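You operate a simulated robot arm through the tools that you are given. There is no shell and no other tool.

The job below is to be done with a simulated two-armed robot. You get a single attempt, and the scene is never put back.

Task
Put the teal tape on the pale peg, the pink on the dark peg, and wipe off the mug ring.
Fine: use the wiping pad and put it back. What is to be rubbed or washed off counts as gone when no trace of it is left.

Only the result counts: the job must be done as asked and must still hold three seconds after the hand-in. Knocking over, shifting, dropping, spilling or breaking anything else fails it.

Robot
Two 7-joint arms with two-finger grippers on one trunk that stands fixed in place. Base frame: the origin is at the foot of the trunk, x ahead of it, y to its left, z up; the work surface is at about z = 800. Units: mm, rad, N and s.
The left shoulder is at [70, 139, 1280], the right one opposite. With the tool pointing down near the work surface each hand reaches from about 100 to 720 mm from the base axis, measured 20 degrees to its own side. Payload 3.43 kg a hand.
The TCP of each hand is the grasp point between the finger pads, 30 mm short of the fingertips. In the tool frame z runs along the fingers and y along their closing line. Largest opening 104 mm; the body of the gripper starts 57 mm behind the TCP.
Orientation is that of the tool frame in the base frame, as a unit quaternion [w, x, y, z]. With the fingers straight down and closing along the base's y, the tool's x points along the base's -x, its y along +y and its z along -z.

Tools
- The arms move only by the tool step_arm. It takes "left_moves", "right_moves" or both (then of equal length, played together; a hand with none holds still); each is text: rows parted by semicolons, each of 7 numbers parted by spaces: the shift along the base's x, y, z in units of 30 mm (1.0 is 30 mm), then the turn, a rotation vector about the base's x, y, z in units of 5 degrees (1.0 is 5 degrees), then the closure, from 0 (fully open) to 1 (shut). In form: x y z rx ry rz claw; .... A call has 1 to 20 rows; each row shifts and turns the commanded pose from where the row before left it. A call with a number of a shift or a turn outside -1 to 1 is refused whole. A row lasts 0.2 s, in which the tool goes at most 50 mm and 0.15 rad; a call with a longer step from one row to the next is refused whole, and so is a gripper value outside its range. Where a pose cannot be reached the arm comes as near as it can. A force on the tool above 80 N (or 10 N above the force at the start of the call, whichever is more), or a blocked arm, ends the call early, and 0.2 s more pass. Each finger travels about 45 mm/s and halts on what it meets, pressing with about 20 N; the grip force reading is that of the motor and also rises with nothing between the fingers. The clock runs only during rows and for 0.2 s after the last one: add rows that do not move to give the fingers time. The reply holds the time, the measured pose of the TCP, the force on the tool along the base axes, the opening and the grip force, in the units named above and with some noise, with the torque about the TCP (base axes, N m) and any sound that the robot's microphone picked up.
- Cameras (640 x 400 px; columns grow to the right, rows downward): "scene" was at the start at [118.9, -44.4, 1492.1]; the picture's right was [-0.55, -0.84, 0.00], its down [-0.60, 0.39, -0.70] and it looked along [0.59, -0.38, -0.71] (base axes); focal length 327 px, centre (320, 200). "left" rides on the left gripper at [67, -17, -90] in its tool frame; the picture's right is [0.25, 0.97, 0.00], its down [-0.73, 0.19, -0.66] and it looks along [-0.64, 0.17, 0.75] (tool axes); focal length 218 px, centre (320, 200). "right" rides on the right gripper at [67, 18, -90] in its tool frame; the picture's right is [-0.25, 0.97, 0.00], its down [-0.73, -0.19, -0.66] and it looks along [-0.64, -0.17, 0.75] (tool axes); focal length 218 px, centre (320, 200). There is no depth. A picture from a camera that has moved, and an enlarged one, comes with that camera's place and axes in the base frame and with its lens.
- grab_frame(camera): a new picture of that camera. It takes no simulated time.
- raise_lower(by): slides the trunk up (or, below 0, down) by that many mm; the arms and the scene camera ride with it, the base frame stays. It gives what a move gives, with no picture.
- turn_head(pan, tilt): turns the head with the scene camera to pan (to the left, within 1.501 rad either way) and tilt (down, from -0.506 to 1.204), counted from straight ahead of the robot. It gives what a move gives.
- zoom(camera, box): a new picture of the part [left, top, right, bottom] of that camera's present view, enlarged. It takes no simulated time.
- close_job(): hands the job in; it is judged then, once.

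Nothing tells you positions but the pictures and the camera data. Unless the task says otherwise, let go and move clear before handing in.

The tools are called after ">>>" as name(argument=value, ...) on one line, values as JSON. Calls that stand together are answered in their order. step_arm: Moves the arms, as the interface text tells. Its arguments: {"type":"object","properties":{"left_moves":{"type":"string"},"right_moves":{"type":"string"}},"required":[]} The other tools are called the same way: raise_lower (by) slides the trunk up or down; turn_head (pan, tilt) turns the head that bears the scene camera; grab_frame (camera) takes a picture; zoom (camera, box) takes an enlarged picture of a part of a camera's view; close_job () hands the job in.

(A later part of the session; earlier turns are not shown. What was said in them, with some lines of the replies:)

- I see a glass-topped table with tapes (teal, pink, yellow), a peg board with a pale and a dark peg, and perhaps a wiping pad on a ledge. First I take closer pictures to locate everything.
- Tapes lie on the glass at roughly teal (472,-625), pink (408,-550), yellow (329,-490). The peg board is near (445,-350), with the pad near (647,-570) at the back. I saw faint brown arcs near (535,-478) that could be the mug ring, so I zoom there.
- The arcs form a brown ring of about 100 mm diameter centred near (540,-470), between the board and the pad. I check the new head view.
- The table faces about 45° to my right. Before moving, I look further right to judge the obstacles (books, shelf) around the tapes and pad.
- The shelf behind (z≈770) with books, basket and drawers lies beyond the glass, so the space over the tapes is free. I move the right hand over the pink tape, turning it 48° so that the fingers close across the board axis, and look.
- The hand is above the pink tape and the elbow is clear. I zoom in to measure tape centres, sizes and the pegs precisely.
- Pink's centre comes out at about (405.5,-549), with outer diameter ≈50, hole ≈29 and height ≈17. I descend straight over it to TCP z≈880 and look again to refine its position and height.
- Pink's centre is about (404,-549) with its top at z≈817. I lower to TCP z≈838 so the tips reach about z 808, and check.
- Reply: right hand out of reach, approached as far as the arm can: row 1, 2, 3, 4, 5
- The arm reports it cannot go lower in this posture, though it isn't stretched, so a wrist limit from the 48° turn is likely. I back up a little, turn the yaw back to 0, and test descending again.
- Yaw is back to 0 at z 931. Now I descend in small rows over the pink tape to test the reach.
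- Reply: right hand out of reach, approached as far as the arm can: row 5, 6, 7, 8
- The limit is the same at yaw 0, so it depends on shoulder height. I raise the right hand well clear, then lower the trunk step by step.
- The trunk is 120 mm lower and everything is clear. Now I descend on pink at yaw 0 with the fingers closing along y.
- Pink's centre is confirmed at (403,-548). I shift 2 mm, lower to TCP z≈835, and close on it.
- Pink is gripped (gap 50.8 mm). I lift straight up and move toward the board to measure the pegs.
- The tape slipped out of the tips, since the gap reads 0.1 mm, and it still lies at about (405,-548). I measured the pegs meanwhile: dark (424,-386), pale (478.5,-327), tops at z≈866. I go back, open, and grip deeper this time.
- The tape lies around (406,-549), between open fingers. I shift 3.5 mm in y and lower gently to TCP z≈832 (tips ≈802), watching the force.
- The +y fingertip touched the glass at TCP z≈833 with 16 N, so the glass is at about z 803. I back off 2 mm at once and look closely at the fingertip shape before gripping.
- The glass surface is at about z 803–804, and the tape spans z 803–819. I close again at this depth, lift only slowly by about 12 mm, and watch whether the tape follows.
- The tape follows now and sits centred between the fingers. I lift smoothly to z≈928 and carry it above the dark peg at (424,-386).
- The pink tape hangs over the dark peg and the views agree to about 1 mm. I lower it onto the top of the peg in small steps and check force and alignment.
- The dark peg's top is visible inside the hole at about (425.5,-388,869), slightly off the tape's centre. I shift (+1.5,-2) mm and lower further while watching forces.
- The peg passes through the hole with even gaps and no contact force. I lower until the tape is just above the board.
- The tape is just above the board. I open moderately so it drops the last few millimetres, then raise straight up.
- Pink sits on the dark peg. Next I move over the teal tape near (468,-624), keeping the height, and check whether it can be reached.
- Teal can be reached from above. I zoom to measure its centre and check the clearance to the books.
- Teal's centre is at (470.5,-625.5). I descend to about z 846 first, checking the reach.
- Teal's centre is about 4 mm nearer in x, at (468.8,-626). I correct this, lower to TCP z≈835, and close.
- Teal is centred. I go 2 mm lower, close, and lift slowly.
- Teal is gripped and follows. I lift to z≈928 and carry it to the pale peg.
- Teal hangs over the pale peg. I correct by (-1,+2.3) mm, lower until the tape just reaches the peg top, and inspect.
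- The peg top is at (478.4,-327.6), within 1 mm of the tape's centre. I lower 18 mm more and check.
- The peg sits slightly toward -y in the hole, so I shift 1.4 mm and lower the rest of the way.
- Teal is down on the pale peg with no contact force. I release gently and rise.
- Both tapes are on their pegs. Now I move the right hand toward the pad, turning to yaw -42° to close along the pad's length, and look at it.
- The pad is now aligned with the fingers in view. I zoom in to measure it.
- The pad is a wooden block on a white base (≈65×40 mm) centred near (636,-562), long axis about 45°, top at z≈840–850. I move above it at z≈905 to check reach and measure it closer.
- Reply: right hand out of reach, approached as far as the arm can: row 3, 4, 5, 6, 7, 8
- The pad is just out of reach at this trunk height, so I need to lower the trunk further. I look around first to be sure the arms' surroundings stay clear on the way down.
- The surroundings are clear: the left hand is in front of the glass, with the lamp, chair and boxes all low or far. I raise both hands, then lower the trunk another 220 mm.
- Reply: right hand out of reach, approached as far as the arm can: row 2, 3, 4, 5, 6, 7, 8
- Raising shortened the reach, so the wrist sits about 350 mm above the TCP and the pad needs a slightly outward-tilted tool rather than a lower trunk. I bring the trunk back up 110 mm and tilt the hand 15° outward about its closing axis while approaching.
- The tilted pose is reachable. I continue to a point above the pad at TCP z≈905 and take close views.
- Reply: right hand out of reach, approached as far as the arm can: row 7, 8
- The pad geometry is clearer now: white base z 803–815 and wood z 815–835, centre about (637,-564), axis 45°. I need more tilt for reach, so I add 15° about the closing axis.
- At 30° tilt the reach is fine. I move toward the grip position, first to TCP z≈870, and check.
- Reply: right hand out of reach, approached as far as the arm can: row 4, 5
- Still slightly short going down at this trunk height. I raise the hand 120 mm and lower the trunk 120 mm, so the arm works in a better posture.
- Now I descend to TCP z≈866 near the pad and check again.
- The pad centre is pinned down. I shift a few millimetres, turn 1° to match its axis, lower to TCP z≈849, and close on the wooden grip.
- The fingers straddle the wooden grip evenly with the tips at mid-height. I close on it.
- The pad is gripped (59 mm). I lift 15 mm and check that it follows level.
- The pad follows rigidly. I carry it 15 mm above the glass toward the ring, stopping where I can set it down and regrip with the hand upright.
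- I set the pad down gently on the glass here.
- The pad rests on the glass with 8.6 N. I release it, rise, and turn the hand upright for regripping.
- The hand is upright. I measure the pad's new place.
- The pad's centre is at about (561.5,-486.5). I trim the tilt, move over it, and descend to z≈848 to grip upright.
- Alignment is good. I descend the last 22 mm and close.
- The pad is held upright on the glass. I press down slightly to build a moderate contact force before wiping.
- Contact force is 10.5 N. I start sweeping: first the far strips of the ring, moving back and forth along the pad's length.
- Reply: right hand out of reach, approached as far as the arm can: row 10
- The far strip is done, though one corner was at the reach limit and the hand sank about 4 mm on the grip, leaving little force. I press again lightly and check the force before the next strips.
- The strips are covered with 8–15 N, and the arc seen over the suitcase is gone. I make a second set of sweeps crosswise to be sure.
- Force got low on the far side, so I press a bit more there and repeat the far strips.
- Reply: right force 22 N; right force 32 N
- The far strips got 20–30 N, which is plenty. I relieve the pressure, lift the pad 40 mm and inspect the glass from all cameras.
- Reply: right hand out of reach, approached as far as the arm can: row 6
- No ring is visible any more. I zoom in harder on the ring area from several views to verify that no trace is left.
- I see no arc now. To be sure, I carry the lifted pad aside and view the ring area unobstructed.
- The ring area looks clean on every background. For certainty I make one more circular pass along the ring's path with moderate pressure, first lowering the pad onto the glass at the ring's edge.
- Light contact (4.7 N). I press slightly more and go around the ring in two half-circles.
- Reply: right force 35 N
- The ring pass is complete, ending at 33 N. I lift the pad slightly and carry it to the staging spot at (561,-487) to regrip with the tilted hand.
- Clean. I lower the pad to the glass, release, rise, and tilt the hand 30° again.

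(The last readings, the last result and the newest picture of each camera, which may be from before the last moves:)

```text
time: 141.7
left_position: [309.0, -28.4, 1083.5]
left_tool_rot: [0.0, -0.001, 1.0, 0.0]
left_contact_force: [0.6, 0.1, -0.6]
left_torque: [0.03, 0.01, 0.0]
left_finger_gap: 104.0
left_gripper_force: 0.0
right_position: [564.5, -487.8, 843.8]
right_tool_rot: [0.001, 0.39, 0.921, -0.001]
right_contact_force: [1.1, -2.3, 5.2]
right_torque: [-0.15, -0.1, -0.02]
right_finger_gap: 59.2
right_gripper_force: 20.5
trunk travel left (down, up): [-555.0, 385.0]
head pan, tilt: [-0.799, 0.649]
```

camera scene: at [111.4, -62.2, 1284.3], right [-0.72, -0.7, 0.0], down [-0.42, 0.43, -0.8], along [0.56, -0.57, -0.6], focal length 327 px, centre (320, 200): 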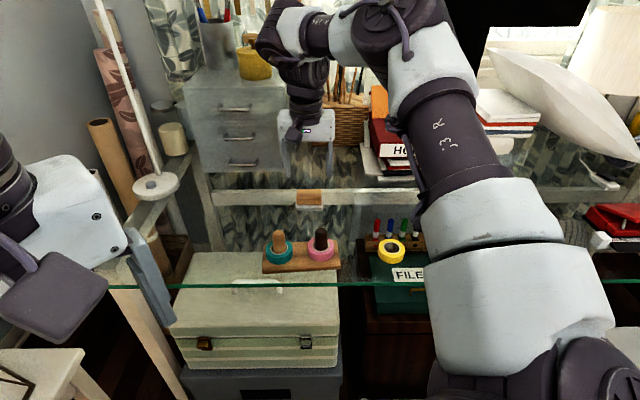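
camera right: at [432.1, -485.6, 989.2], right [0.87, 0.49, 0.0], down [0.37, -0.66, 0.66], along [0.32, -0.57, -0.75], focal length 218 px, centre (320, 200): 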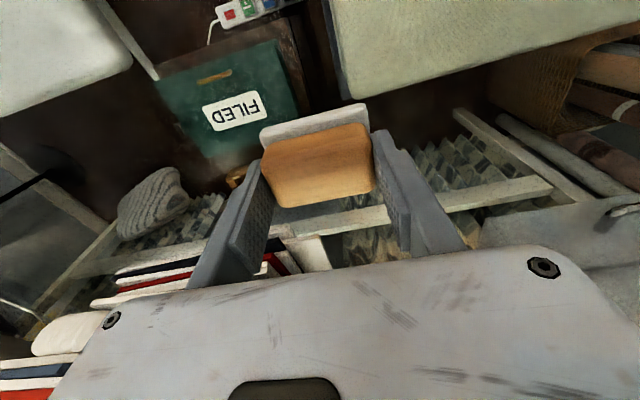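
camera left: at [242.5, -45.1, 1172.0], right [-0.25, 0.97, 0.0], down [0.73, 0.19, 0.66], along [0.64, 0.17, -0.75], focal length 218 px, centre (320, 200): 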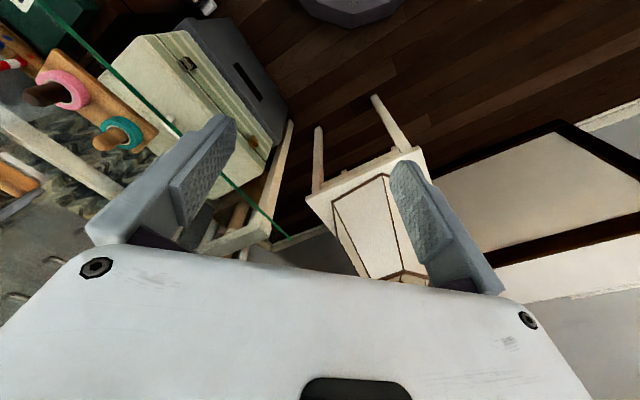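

Contact at 5 N. I release with slight relief, rise, and tilt.

>>> step_arm(right_moves="0 0 0.03 0 0 0 0.6; 0 0 0.01 0 0 0 0.45; 0 0 0 0 0 0 0.25; 0 0 0 0 0 0 0.25; 0 0 0.2 0 0 0 0.25; 0 0 0.4 0 0 0 0.25; 0 0 0.5 0 0 0 0.25; 0 0 0.5 0 0 0 0.25; -0.1 0.08 0.4 -0.212 -0.212 0 0.25; -0.1 0.08 0.3 -0.212 -0.212 0 0.25; -0.1 0.08 0 -0.424 -0.424 0 0.25; -0.1 0.05 0 -0.424 -0.424 0 0.25; 0 0 0 -0.424 -0.424 0 0.25; 0 0 0 -0.424 -0.424 0 0.25; 0 0 0 -0.424 -0.424 0 0.25; 0 0 0 -0.424 -0.424 0 0.25; 0 0 0 -0.424 -0.424 0 0.25; 0 0 0 -0.424 -0.424 0 0.25; 0 0 0 -0.424 -0.424 0 0.25; 0 0 0 0 0 0 0.25")

>>> grab_frame(camera="right")

>>> zoom(camera="right", box=[230, 20, 410, 180])

>>> zoom(camera="scene", box=[250, 120, 370, 230])

```text
time: 145.9
left_position: [308.5, -27.8, 1083.0]
left_tool_rot: [-0.001, 0.0, 1.0, 0.0]
left_contact_force: [0.0, -0.2, 0.3]
left_torque: [-0.01, 0.03, 0.02]
left_finger_gap: 104.0
left_gripper_force: 0.1
right_position: [552.5, -479.9, 913.1]
right_tool_rot: [0.24, 0.377, 0.889, -0.097]
right_contact_force: [-0.5, 0.7, -0.1]
right_torque: [0.01, 0.0, 0.01]
right_finger_gap: 78.3
right_gripper_force: 0.1
trunk travel left (down, up): [-555.0, 385.0]
head pan, tilt: [-0.799, 0.649]
```

```text
taken
camera right: at [493.4, -394.9, 956.8], right [0.85, 0.52, 0.13], down [0.07, -0.35, 0.93], along [0.53, -0.78, -0.34], focal length 218 px, centre (320, 200)
```

right: 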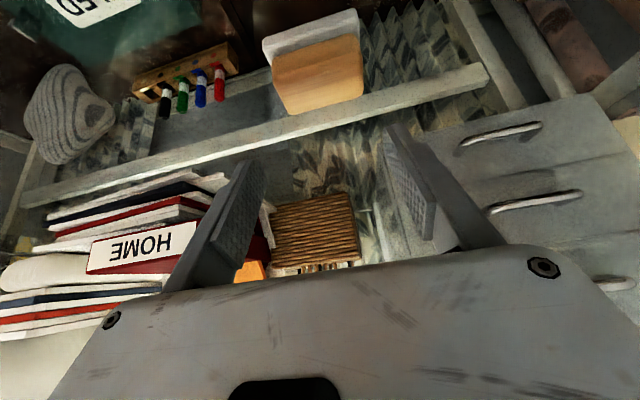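

```text
2.50 times, centred on (320, 100) of right
camera zoom: at [493.4, -394.9, 956.8], right [0.85, 0.52, 0.13], down [0.07, -0.35, 0.93], along [0.53, -0.78, -0.34], focal length 546 px, centre (320, 450)
```

zoom: 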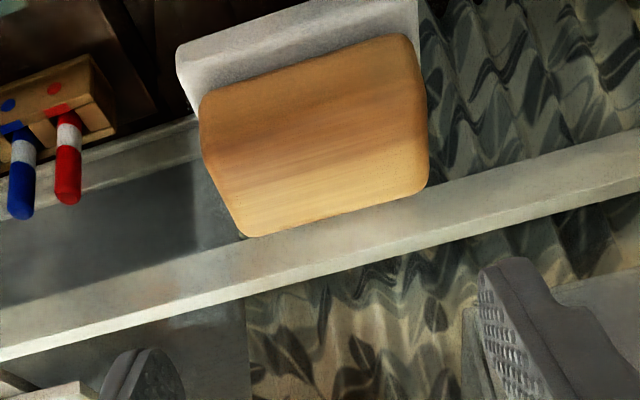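

```text
3.64 times, centred on (310, 175) of scene
camera zoom: at [111.7, -61.7, 1284.3], right [-0.72, -0.7, 0.0], down [-0.42, 0.43, -0.8], along [0.56, -0.57, -0.6], focal length 1189 px, centre (356, 291)
```

zoom: 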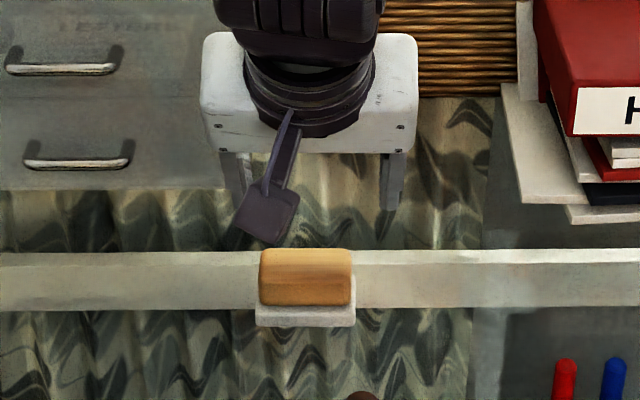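

The pad shifted a few millimetres on release and is now at about (569,-484.5). I align the tilted hand over it and descend partway.

>>> step_arm(right_moves="0.07 0.03 -0.38 0 0 0 0.25; 0.07 0.03 -0.38 0 0 0 0.25; 0.07 0.03 -0.38 0 0 0 0.25; 0.06 0.03 -0.38 0 0 0 0.25; 0 0 0 0 0 0 0.25")

>>> zoom(camera="right", box=[220, 30, 420, 200])

>>> zoom(camera="scene", box=[270, 140, 350, 220])

```text
time: 147.1
left_position: [309.2, -27.3, 1083.3]
left_tool_rot: [0.001, -0.001, 1.0, 0.0]
left_contact_force: [0.2, 0.6, -0.5]
left_torque: [0.0, -0.01, 0.01]
left_finger_gap: 104.0
left_gripper_force: 0.0
right_position: [560.4, -475.9, 867.8]
right_tool_rot: [0.24, 0.376, 0.89, -0.097]
right_contact_force: [0.5, 0.5, 0.2]
right_torque: [0.02, 0.01, 0.01]
right_finger_gap: 78.0
right_gripper_force: 0.1
trunk travel left (down, up): [-555.0, 385.0]
head pan, tilt: [-0.799, 0.649]
```

```text
2.35 times, centred on (320, 115) of right
camera zoom: at [501.4, -390.3, 911.5], right [0.85, 0.52, 0.13], down [0.07, -0.36, 0.93], along [0.53, -0.78, -0.34], focal length 514 px, centre (320, 400)
```

zoom: 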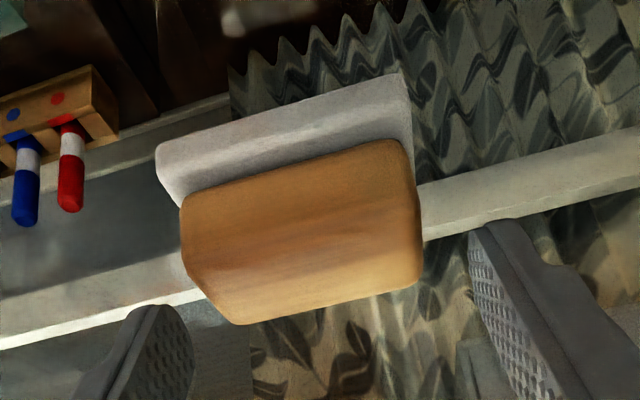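

```text
5.00 times, centred on (310, 180) of scene
camera zoom: at [111.6, -61.9, 1284.3], right [-0.72, -0.7, 0.0], down [-0.42, 0.43, -0.8], along [0.56, -0.57, -0.6], focal length 1635 px, centre (370, 300)
```

zoom: 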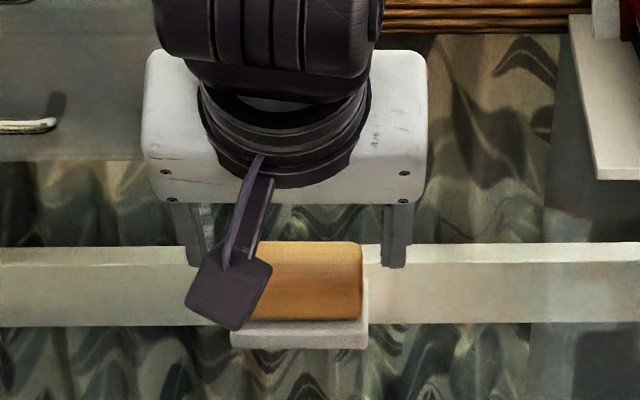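

Centred within a millimetre. I descend to z≈850 and close.

>>> step_arm(right_moves="0 0 -0.2 0 0 -0.1 0.25; 0 0 -0.2 0 0 -0.1 0.25; 0 0 -0.12 0 0 0 0.25; 0 0 -0.07 0 0 0 0.25; 0 0 0 0 0 0 0.25; 0 0 0 0 0 0 0.4; 0 0 0 0 0 0 0.5; 0 0 0 0 0 0 0.7; 0 0 0 0 0 0 1; 0 0 0 0 0 0 1; 0 0 0 0 0 0 1")

>>> zoom(camera="right", box=[220, 50, 420, 220])

>>> zoom(camera="scene", box=[270, 140, 350, 220])

```text
time: 149.5
left_position: [309.6, -28.2, 1082.1]
left_tool_rot: [0.0, -0.001, 1.0, 0.0]
left_contact_force: [-0.1, 0.4, 0.0]
left_torque: [0.01, 0.03, 0.03]
left_finger_gap: 104.1
left_gripper_force: 0.0
right_position: [561.4, -477.6, 851.5]
right_tool_rot: [0.238, 0.385, 0.886, -0.099]
right_contact_force: [0.0, -0.2, 0.3]
right_torque: [0.0, 0.0, 0.0]
right_finger_gap: 59.1
right_gripper_force: 19.8
trunk travel left (down, up): [-555.0, 385.0]
head pan, tilt: [-0.799, 0.649]
```

```text
2.35 times, centred on (320, 135) of right
camera zoom: at [503.4, -390.5, 894.1], right [0.85, 0.5, 0.13], down [0.06, -0.36, 0.93], along [0.52, -0.79, -0.34], focal length 514 px, centre (320, 353)
```

zoom: 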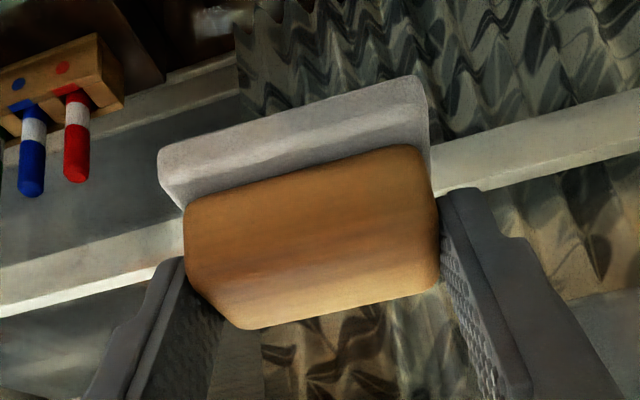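

```text
5.00 times, centred on (310, 180) of scene
camera zoom: at [111.9, -62.1, 1284.2], right [-0.72, -0.7, 0.0], down [-0.42, 0.43, -0.8], along [0.56, -0.57, -0.6], focal length 1635 px, centre (370, 300)
```

zoom: 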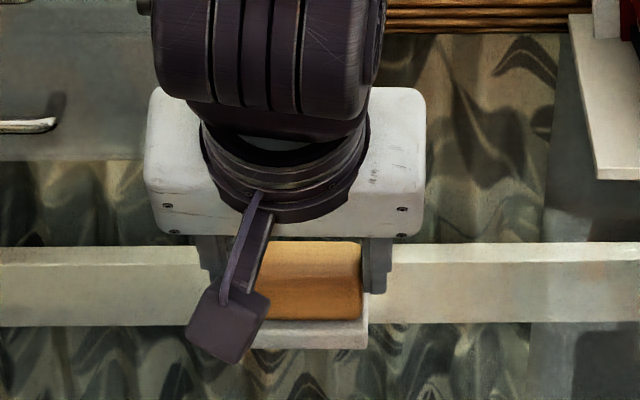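

Gripped with the same geometry as at first. I lift, turn back 0.85°, and carry the pad home to TCP (629.2,-555.8).

>>> step_arm(right_moves="0 0 0.1 0 0 0 1; 0 0 0.2 0 0 0 1; 0 0 0.25 0 0 0.17 1; 0.2 -0.23 0 0 0 0 1; 0.3 -0.346 0 0 0 0 1; 0.3 -0.346 0 0 0 0 1; 0.3 -0.346 0 0 0 0 1; 0.3 -0.346 0 0 0 0 1; 0.3 -0.346 0 0 0 0 1; 0.3 -0.346 0 0 0 0 1; 0.2 -0.23 0 0 0 0 1; 0.06 -0.07 0 0 0 0 1; 0 0 0 0 0 0 1")

>>> zoom(camera="right", box=[220, 50, 420, 220])

>>> zoom(camera="scene", box=[270, 130, 350, 210])

```text
time: 152.3
left_position: [309.6, -27.7, 1083.3]
left_tool_rot: [0.0, -0.001, 1.0, -0.001]
left_contact_force: [-0.4, -0.5, 0.4]
left_torque: [0.01, -0.02, 0.01]
left_finger_gap: 104.1
left_gripper_force: 0.0
right_position: [629.0, -554.4, 863.7]
right_tool_rot: [0.24, 0.378, 0.889, -0.097]
right_contact_force: [-0.1, -0.3, 0.1]
right_torque: [0.01, 0.02, 0.02]
right_finger_gap: 59.2
right_gripper_force: 19.7
trunk travel left (down, up): [-555.0, 385.0]
head pan, tilt: [-0.799, 0.649]
```

```text
2.35 times, centred on (320, 135) of right
camera zoom: at [569.5, -468.0, 908.5], right [0.85, 0.52, 0.13], down [0.07, -0.36, 0.93], along [0.53, -0.78, -0.34], focal length 514 px, centre (320, 353)
```

zoom: 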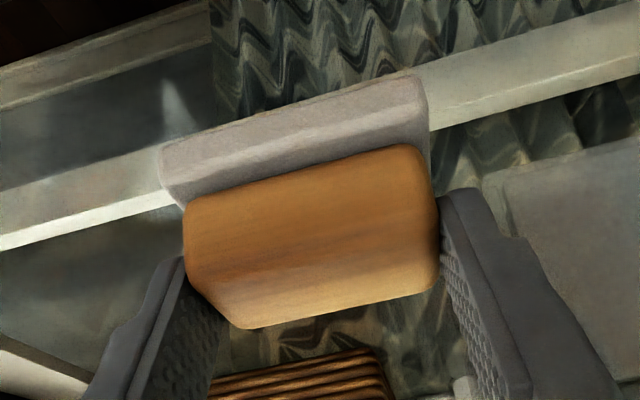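

```text
5.00 times, centred on (310, 170) of scene
camera zoom: at [112.0, -62.1, 1284.2], right [-0.72, -0.7, 0.0], down [-0.42, 0.43, -0.8], along [0.56, -0.57, -0.6], focal length 1635 px, centre (370, 350)
```

zoom: 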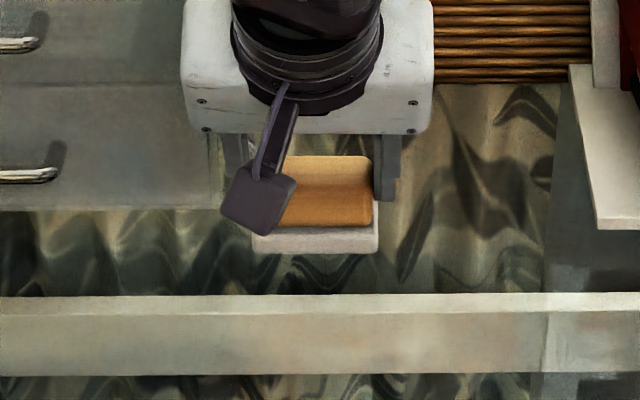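

The pad is back over its spot. I apply a 1–2 mm correction and lower it to the glass.

>>> step_arm(right_moves="-0.02 -0.06 -0.15 0 0 0 1; 0 0 -0.15 0 0 0 1; 0 0 -0.08 0 0 0 1; 0 0 -0.04 0 0 0 1; 0 0 0 0 0 0 1")

```text
time: 153.5
left_position: [310.1, -28.0, 1082.3]
left_tool_rot: [0.0, -0.001, 1.0, 0.0]
left_contact_force: [0.1, 0.3, 0.2]
left_torque: [-0.01, 0.01, 0.02]
left_finger_gap: 104.0
left_gripper_force: 0.1
right_position: [627.8, -556.1, 851.5]
right_tool_rot: [0.239, 0.377, 0.889, -0.097]
right_contact_force: [0.6, 0.3, -1.0]
right_torque: [-0.03, 0.0, 0.01]
right_finger_gap: 59.0
right_gripper_force: 19.7
trunk travel left (down, up): [-555.0, 385.0]
head pan, tilt: [-0.799, 0.649]
```

>>> step_arm(right_moves="0 0 -0.03 0 0 0 1; 0 0 -0.02 0 0 0 1; 0 0 0 0 0 0 1")

>>> zoom(camera="scene", box=[270, 130, 350, 210])

```text
time: 154.3
left_position: [309.0, -26.7, 1083.0]
left_tool_rot: [0.0, -0.001, 1.0, 0.0]
left_contact_force: [-0.4, -0.1, -0.6]
left_torque: [0.01, 0.03, -0.01]
left_finger_gap: 103.9
left_gripper_force: 0.1
right_position: [628.4, -556.8, 850.8]
right_tool_rot: [0.239, 0.378, 0.889, -0.097]
right_contact_force: [-0.1, 0.8, -1.1]
right_torque: [0.0, -0.01, 0.03]
right_finger_gap: 58.9
right_gripper_force: 20.2
trunk travel left (down, up): [-555.0, 385.0]
head pan, tilt: [-0.799, 0.649]
```

```text
5.00 times, centred on (310, 170) of scene
camera zoom: at [111.9, -62.2, 1284.2], right [-0.72, -0.7, 0.0], down [-0.42, 0.43, -0.8], along [0.56, -0.57, -0.6], focal length 1635 px, centre (370, 350)
```

zoom: 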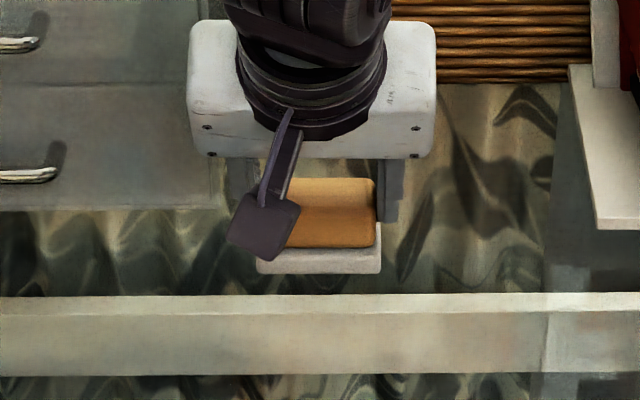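

The pad matches its original picture position. I lower another millimetre until it touches.

>>> step_arm(right_moves="0 0 -0.03 0 0 0 1; 0 0 0 0 0 0 1")

```text
time: 154.9
left_position: [308.7, -27.1, 1081.7]
left_tool_rot: [0.0, -0.001, 1.0, 0.0]
left_contact_force: [-0.9, 0.2, 0.4]
left_torque: [0.0, 0.01, 0.01]
left_finger_gap: 103.7
left_gripper_force: 0.1
right_position: [627.8, -556.0, 850.7]
right_tool_rot: [0.24, 0.379, 0.889, -0.098]
right_contact_force: [0.1, 0.4, 1.4]
right_torque: [-0.04, 0.01, 0.0]
right_finger_gap: 59.2
right_gripper_force: 20.8
trunk travel left (down, up): [-555.0, 385.0]
head pan, tilt: [-0.799, 0.649]
```

Touching. I open the fingers gently and rise.

>>> step_arm(right_moves="0 0 -0.01 0 0 0 0.42; 0 0 0 0 0 0 0.38; 0 0 0 0 0 0 0.3; 0 0 0 0 0 0 0.25; 0 0 0 0 0 0 0.25; 0 0 0.2 0 0 0 0.25; 0 0 0.3 0 0 0 0.25; 0 0 0.4 0 0 0 0.25; 0 0 0.5 0 0 0 0.25; 0 0 0.5 0 0 0 0.25; 0 0 0 0 0 0 0.25")

>>> zoom(camera="right", box=[220, 30, 420, 200])

>>> zoom(camera="scene", box=[270, 130, 350, 210])

```text
time: 157.3
left_position: [308.7, -27.3, 1082.3]
left_tool_rot: [0.0, -0.001, 1.0, 0.0]
left_contact_force: [-0.5, 0.8, -0.6]
left_torque: [0.03, 0.0, 0.05]
left_finger_gap: 103.9
left_gripper_force: 0.0
right_position: [629.5, -555.6, 908.5]
right_tool_rot: [0.239, 0.378, 0.889, -0.097]
right_contact_force: [-0.3, -0.3, -0.3]
right_torque: [0.0, -0.02, 0.02]
right_finger_gap: 78.1
right_gripper_force: 0.0
trunk travel left (down, up): [-555.0, 385.0]
head pan, tilt: [-0.799, 0.649]
```

```text
2.35 times, centred on (320, 115) of right
camera zoom: at [569.8, -470.7, 952.0], right [0.85, 0.51, 0.13], down [0.07, -0.36, 0.93], along [0.53, -0.78, -0.34], focal length 514 px, centre (320, 400)
```

zoom: 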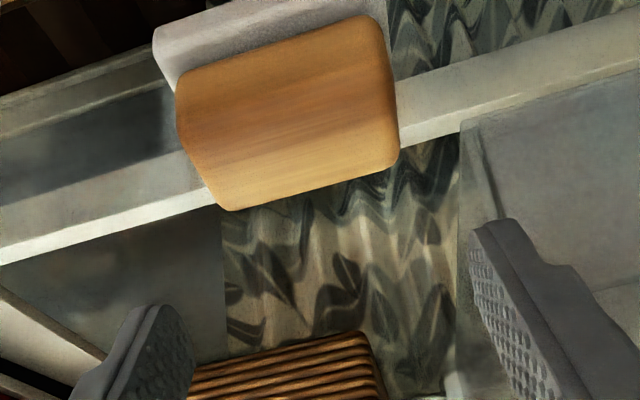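

```text
5.00 times, centred on (310, 170) of scene
camera zoom: at [112.1, -62.3, 1284.2], right [-0.72, -0.7, 0.0], down [-0.42, 0.43, -0.8], along [0.56, -0.57, -0.6], focal length 1635 px, centre (370, 350)
```

zoom: 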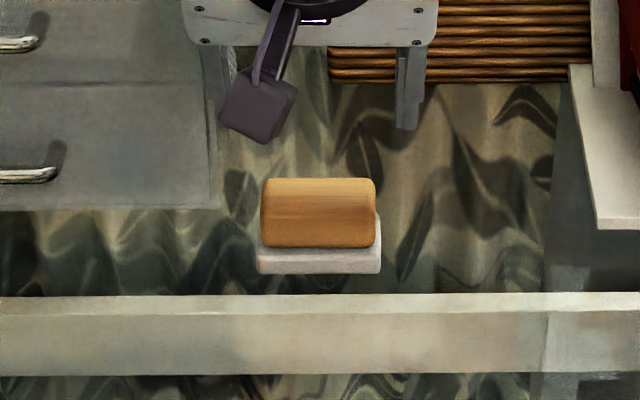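

The pad is back exactly in place and the hand is free. I retreat upward and back, straightening the hand, then inspect the result.

>>> step_arm(right_moves="0 0 0.4 0 0 0 0.25; -0.2 0.2 0.4 0.424 0.424 0 0.25; -0.4 0.35 0.3 0.424 0.424 0 0.25; -0.4 0.35 0.3 0.424 0.424 0 0.25; -0.4 0.35 0.3 0.424 0.424 0 0.25; -0.5 0.3 0.3 0.424 0.424 0 0.25; -0.5 0.2 0.3 0.424 0.424 0 0.25; -0.6 0.1 0.3 0.424 0.424 0 0.25; -0.6 0 0.3 0.424 0.424 0 0.25; -0.6 0 0.2 0.424 0.424 0 0.25; -0.6 0 0.1 0.424 0.424 0 0.25; -0.6 0 0 0 0 0 0.25; -0.6 0 0 0 0 0 0.25; 0 0 0 0 0 0 0.25")

>>> grab_frame(camera="right")

>>> grab_frame(camera="scene")

>>> zoom(camera="scene", box=[250, 150, 370, 260])

```text
time: 160.3
left_position: [308.6, -26.8, 1082.6]
left_tool_rot: [0.001, 0.0, 1.0, 0.0]
left_contact_force: [-0.9, -0.3, 0.0]
left_torque: [-0.01, 0.01, -0.02]
left_finger_gap: 103.8
left_gripper_force: 0.0
right_position: [447.6, -502.5, 1002.5]
right_tool_rot: [-0.001, 0.39, 0.921, -0.001]
right_contact_force: [0.6, 0.3, -0.4]
right_torque: [-0.01, 0.02, 0.03]
right_finger_gap: 78.2
right_gripper_force: 0.1
trunk travel left (down, up): [-555.0, 385.0]
head pan, tilt: [-0.799, 0.649]
```

```text
taken
camera right: at [414.7, -441.7, 1092.2], right [0.87, 0.49, 0.0], down [0.37, -0.66, 0.66], along [0.32, -0.57, -0.75], focal length 218 px, centre (320, 200)
```

right: 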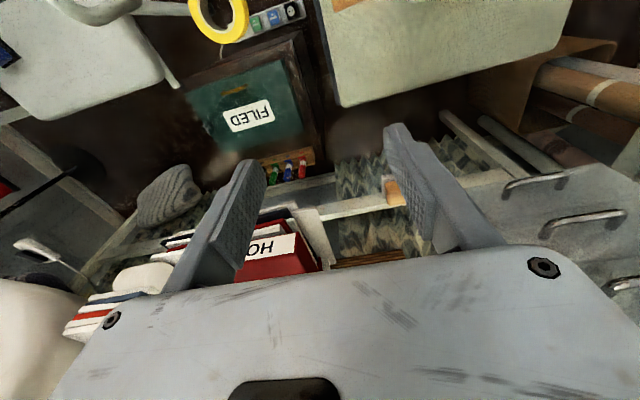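

```text
taken
camera scene: at [112.5, -61.8, 1284.2], right [-0.72, -0.7, 0.0], down [-0.42, 0.43, -0.8], along [0.56, -0.57, -0.6], focal length 327 px, centre (320, 200)
```

scene: 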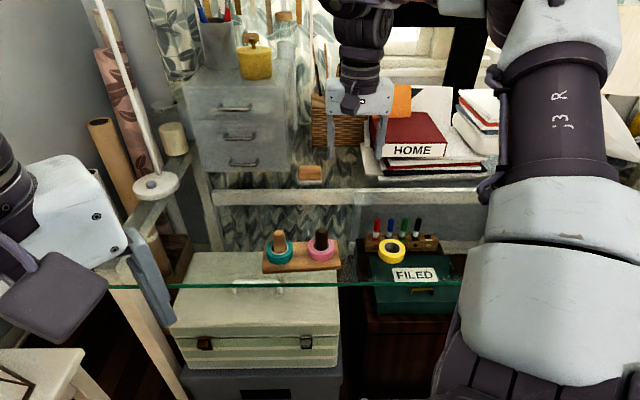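

```text
3.64 times, centred on (310, 205) of scene
camera zoom: at [112.5, -61.8, 1284.2], right [-0.72, -0.7, 0.0], down [-0.42, 0.43, -0.8], along [0.56, -0.57, -0.6], focal length 1189 px, centre (356, 182)
```

zoom: 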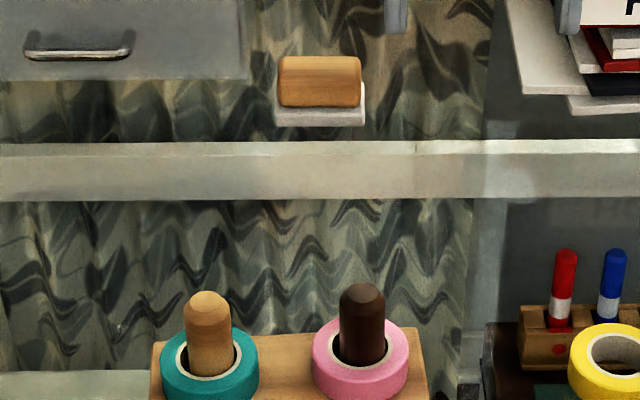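

All looks right. I zoom once more on the former ring area from the right camera against different backgrounds.

>>> zoom(camera="right", box=[320, 30, 480, 150])

>>> zoom(camera="scene", box=[275, 175, 355, 235])

>>> step_arm(right_moves="0.5 0.4 0 0 0 0 0.25; 0.5 0.4 0 0 0 0 0.25; 0.5 0.4 0 0 0 0 0.25; 0.5 0.4 0 0 0 0 0.25; 0.4 0.4 0 0 0 0 0.25; 0 0 0 0 0 0 0.25")

>>> zoom(camera="right", box=[230, 30, 410, 190])

```text
3.33 times, centred on (400, 90) of right
camera zoom: at [414.7, -441.7, 1092.2], right [0.87, 0.49, 0.0], down [0.37, -0.66, 0.66], along [0.32, -0.57, -0.75], focal length 728 px, centre (53, 567)
```

zoom: 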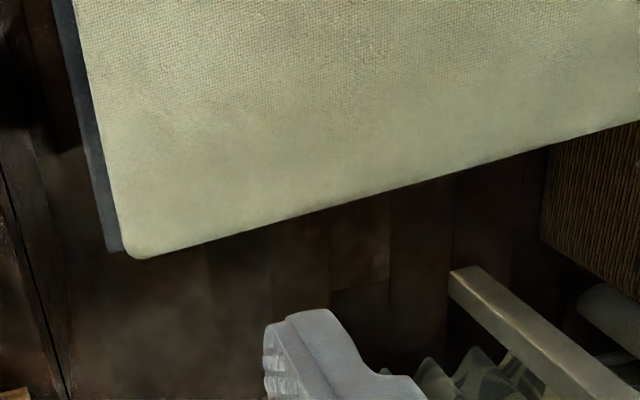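

```text
6.67 times, centred on (315, 205) of scene
camera zoom: at [112.5, -61.8, 1284.2], right [-0.72, -0.7, 0.0], down [-0.42, 0.43, -0.8], along [0.56, -0.57, -0.6], focal length 2180 px, centre (353, 167)
```

zoom: 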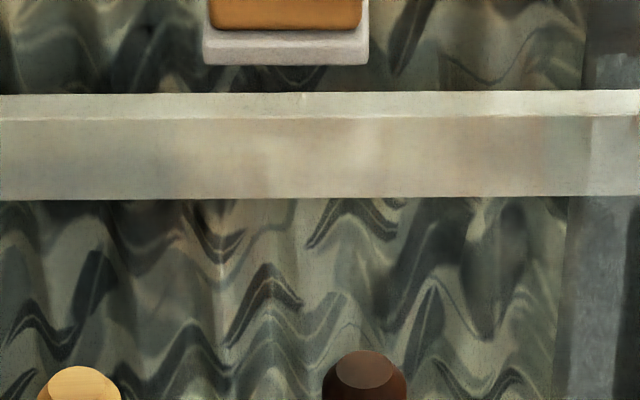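

```text
time: 161.7
left_position: [308.0, -29.1, 1081.7]
left_tool_rot: [-0.001, -0.001, 1.0, 0.0]
left_contact_force: [-0.2, -0.4, -0.2]
left_torque: [0.01, 0.02, 0.01]
left_finger_gap: 104.2
left_gripper_force: 0.0
right_position: [519.4, -442.9, 1003.1]
right_tool_rot: [0.0, 0.39, 0.921, -0.001]
right_contact_force: [0.4, 0.4, -0.3]
right_torque: [0.01, 0.01, 0.0]
right_finger_gap: 77.9
right_gripper_force: 0.1
trunk travel left (down, up): [-555.0, 385.0]
head pan, tilt: [-0.799, 0.649]
```

```text
2.50 times, centred on (320, 110) of right
camera zoom: at [486.0, -383.0, 1091.2], right [0.87, 0.49, 0.0], down [0.37, -0.66, 0.66], along [0.32, -0.57, -0.75], focal length 546 px, centre (320, 425)
```

zoom: 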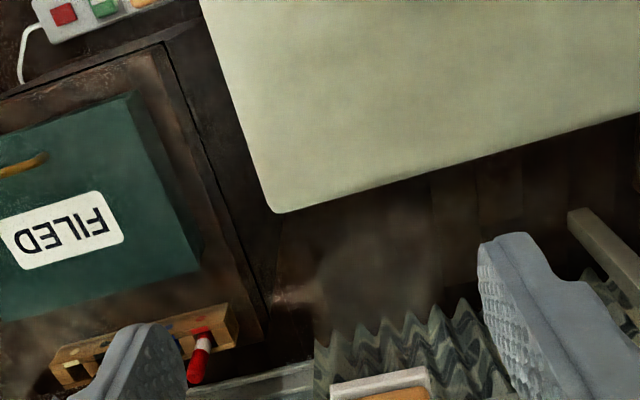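

I notice a faint streak near the far-right part of the former ring. I zoom in on it.

>>> zoom(camera="right", box=[275, 110, 375, 180])

>>> zoom(camera="scene", box=[295, 180, 345, 220])

>>> zoom(camera="left", box=[0, 80, 80, 160])

```text
5.71 times, centred on (325, 145) of right
camera zoom: at [486.0, -383.0, 1091.2], right [0.87, 0.49, 0.0], down [0.37, -0.66, 0.66], along [0.32, -0.57, -0.75], focal length 1247 px, centre (291, 514)
```

zoom: 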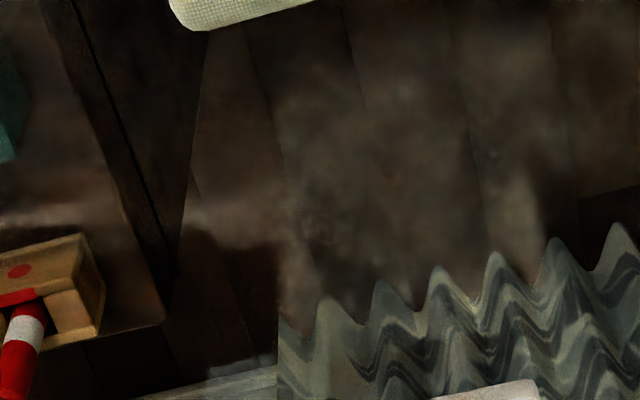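

```text
10.00 times, centred on (320, 200) of scene
camera zoom: at [111.5, -62.4, 1284.3], right [-0.72, -0.7, 0.0], down [-0.42, 0.43, -0.8], along [0.56, -0.57, -0.6], focal length 3270 px, centre (320, 200)
```

zoom: 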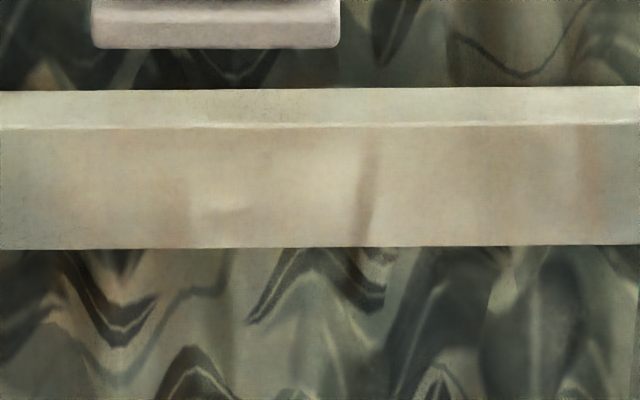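

```text
5.00 times, centred on (40, 120) of left
camera zoom: at [242.0, -45.4, 1172.1], right [-0.25, 0.97, 0.0], down [0.73, 0.19, 0.66], along [0.64, 0.17, -0.75], focal length 1091 px, centre (1720, 600)
```

zoom: 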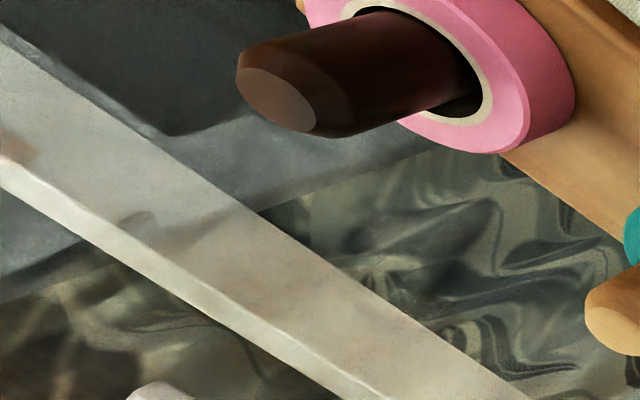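

The streak looks like a soft reflection rather than an arc. I check the same glass spot from another camera position.

>>> step_arm(right_moves="-0.33 -0.78 -0.2 0 0 0 0.25; -0.33 -0.78 -0.2 0 0 0 0.25; -0.33 -0.78 -0.3 0 0 0 0.25; -0.33 -0.78 -0.3 0 0 0 0.25; -0.33 -0.78 -0.3 0 0 0 0.25; 0 0 0 0 0 0 0.25")

>>> grab_frame(camera="right")

>>> zoom(camera="right", box=[320, 30, 500, 170])

```text
time: 163.1
left_position: [309.9, -27.3, 1082.8]
left_tool_rot: [0.0, 0.0, 1.0, 0.001]
left_contact_force: [-0.5, -0.3, 0.2]
left_torque: [-0.03, -0.02, -0.01]
left_finger_gap: 103.8
left_gripper_force: 0.0
right_position: [470.9, -558.1, 963.8]
right_tool_rot: [0.0, 0.391, 0.92, -0.002]
right_contact_force: [-0.6, 0.3, -0.3]
right_torque: [-0.01, 0.03, 0.03]
right_finger_gap: 77.9
right_gripper_force: 0.0
trunk travel left (down, up): [-555.0, 385.0]
head pan, tilt: [-0.799, 0.649]
```

```text
taken
camera right: at [437.4, -497.7, 1052.3], right [0.87, 0.49, 0.0], down [0.37, -0.66, 0.66], along [0.32, -0.57, -0.75], focal length 218 px, centre (320, 200)
```

right: 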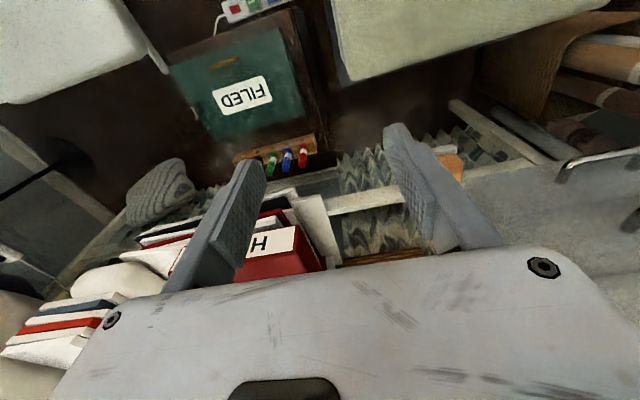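

```text
2.86 times, centred on (410, 100) of right
camera zoom: at [437.4, -497.7, 1052.3], right [0.87, 0.49, 0.0], down [0.37, -0.66, 0.66], along [0.32, -0.57, -0.75], focal length 624 px, centre (63, 486)
```

zoom: 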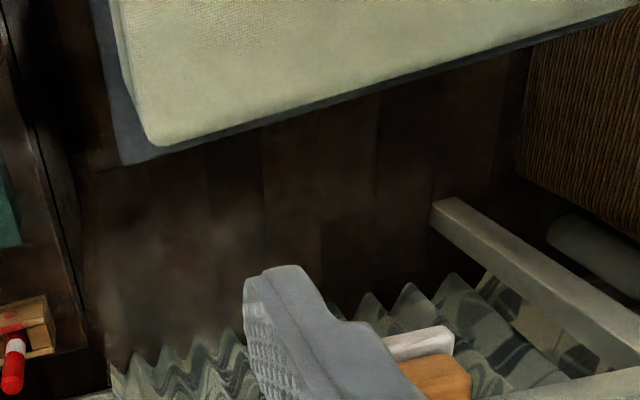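

From this angle that spot is clean dark floor with no trace of the ring. Teal is on the pale peg, pink is on the dark peg, the pad is back in place and both hands are free. I hand the job in.

>>> close_job()

```text
The job is handed in.
```

I handed the job in with all three parts done, as far as the cameras show:

- **Tapes:** the teal tape is on the pale peg and the pink tape is on the dark peg, both down near the board.
- **Mug ring:** I wiped the ring area with the pad in overlapping strips, then once more around the circle. Afterwards I saw no trace of it from the cameras I checked. One faint streak I noticed appears to be a reflection, since it did not show from another angle.
- **Pad:** it is back where it started, matching its original picture position to within a millimetre or two.

Three things happened on the way. The pink tape slipped out of the fingers on the first lift but stayed where it lay, and a fingertip pressed lightly on the glass at about 16 N. Wiping pressure peaked at about 33 N. I saw nothing knocked over or shifted, and both hands are open and clear.
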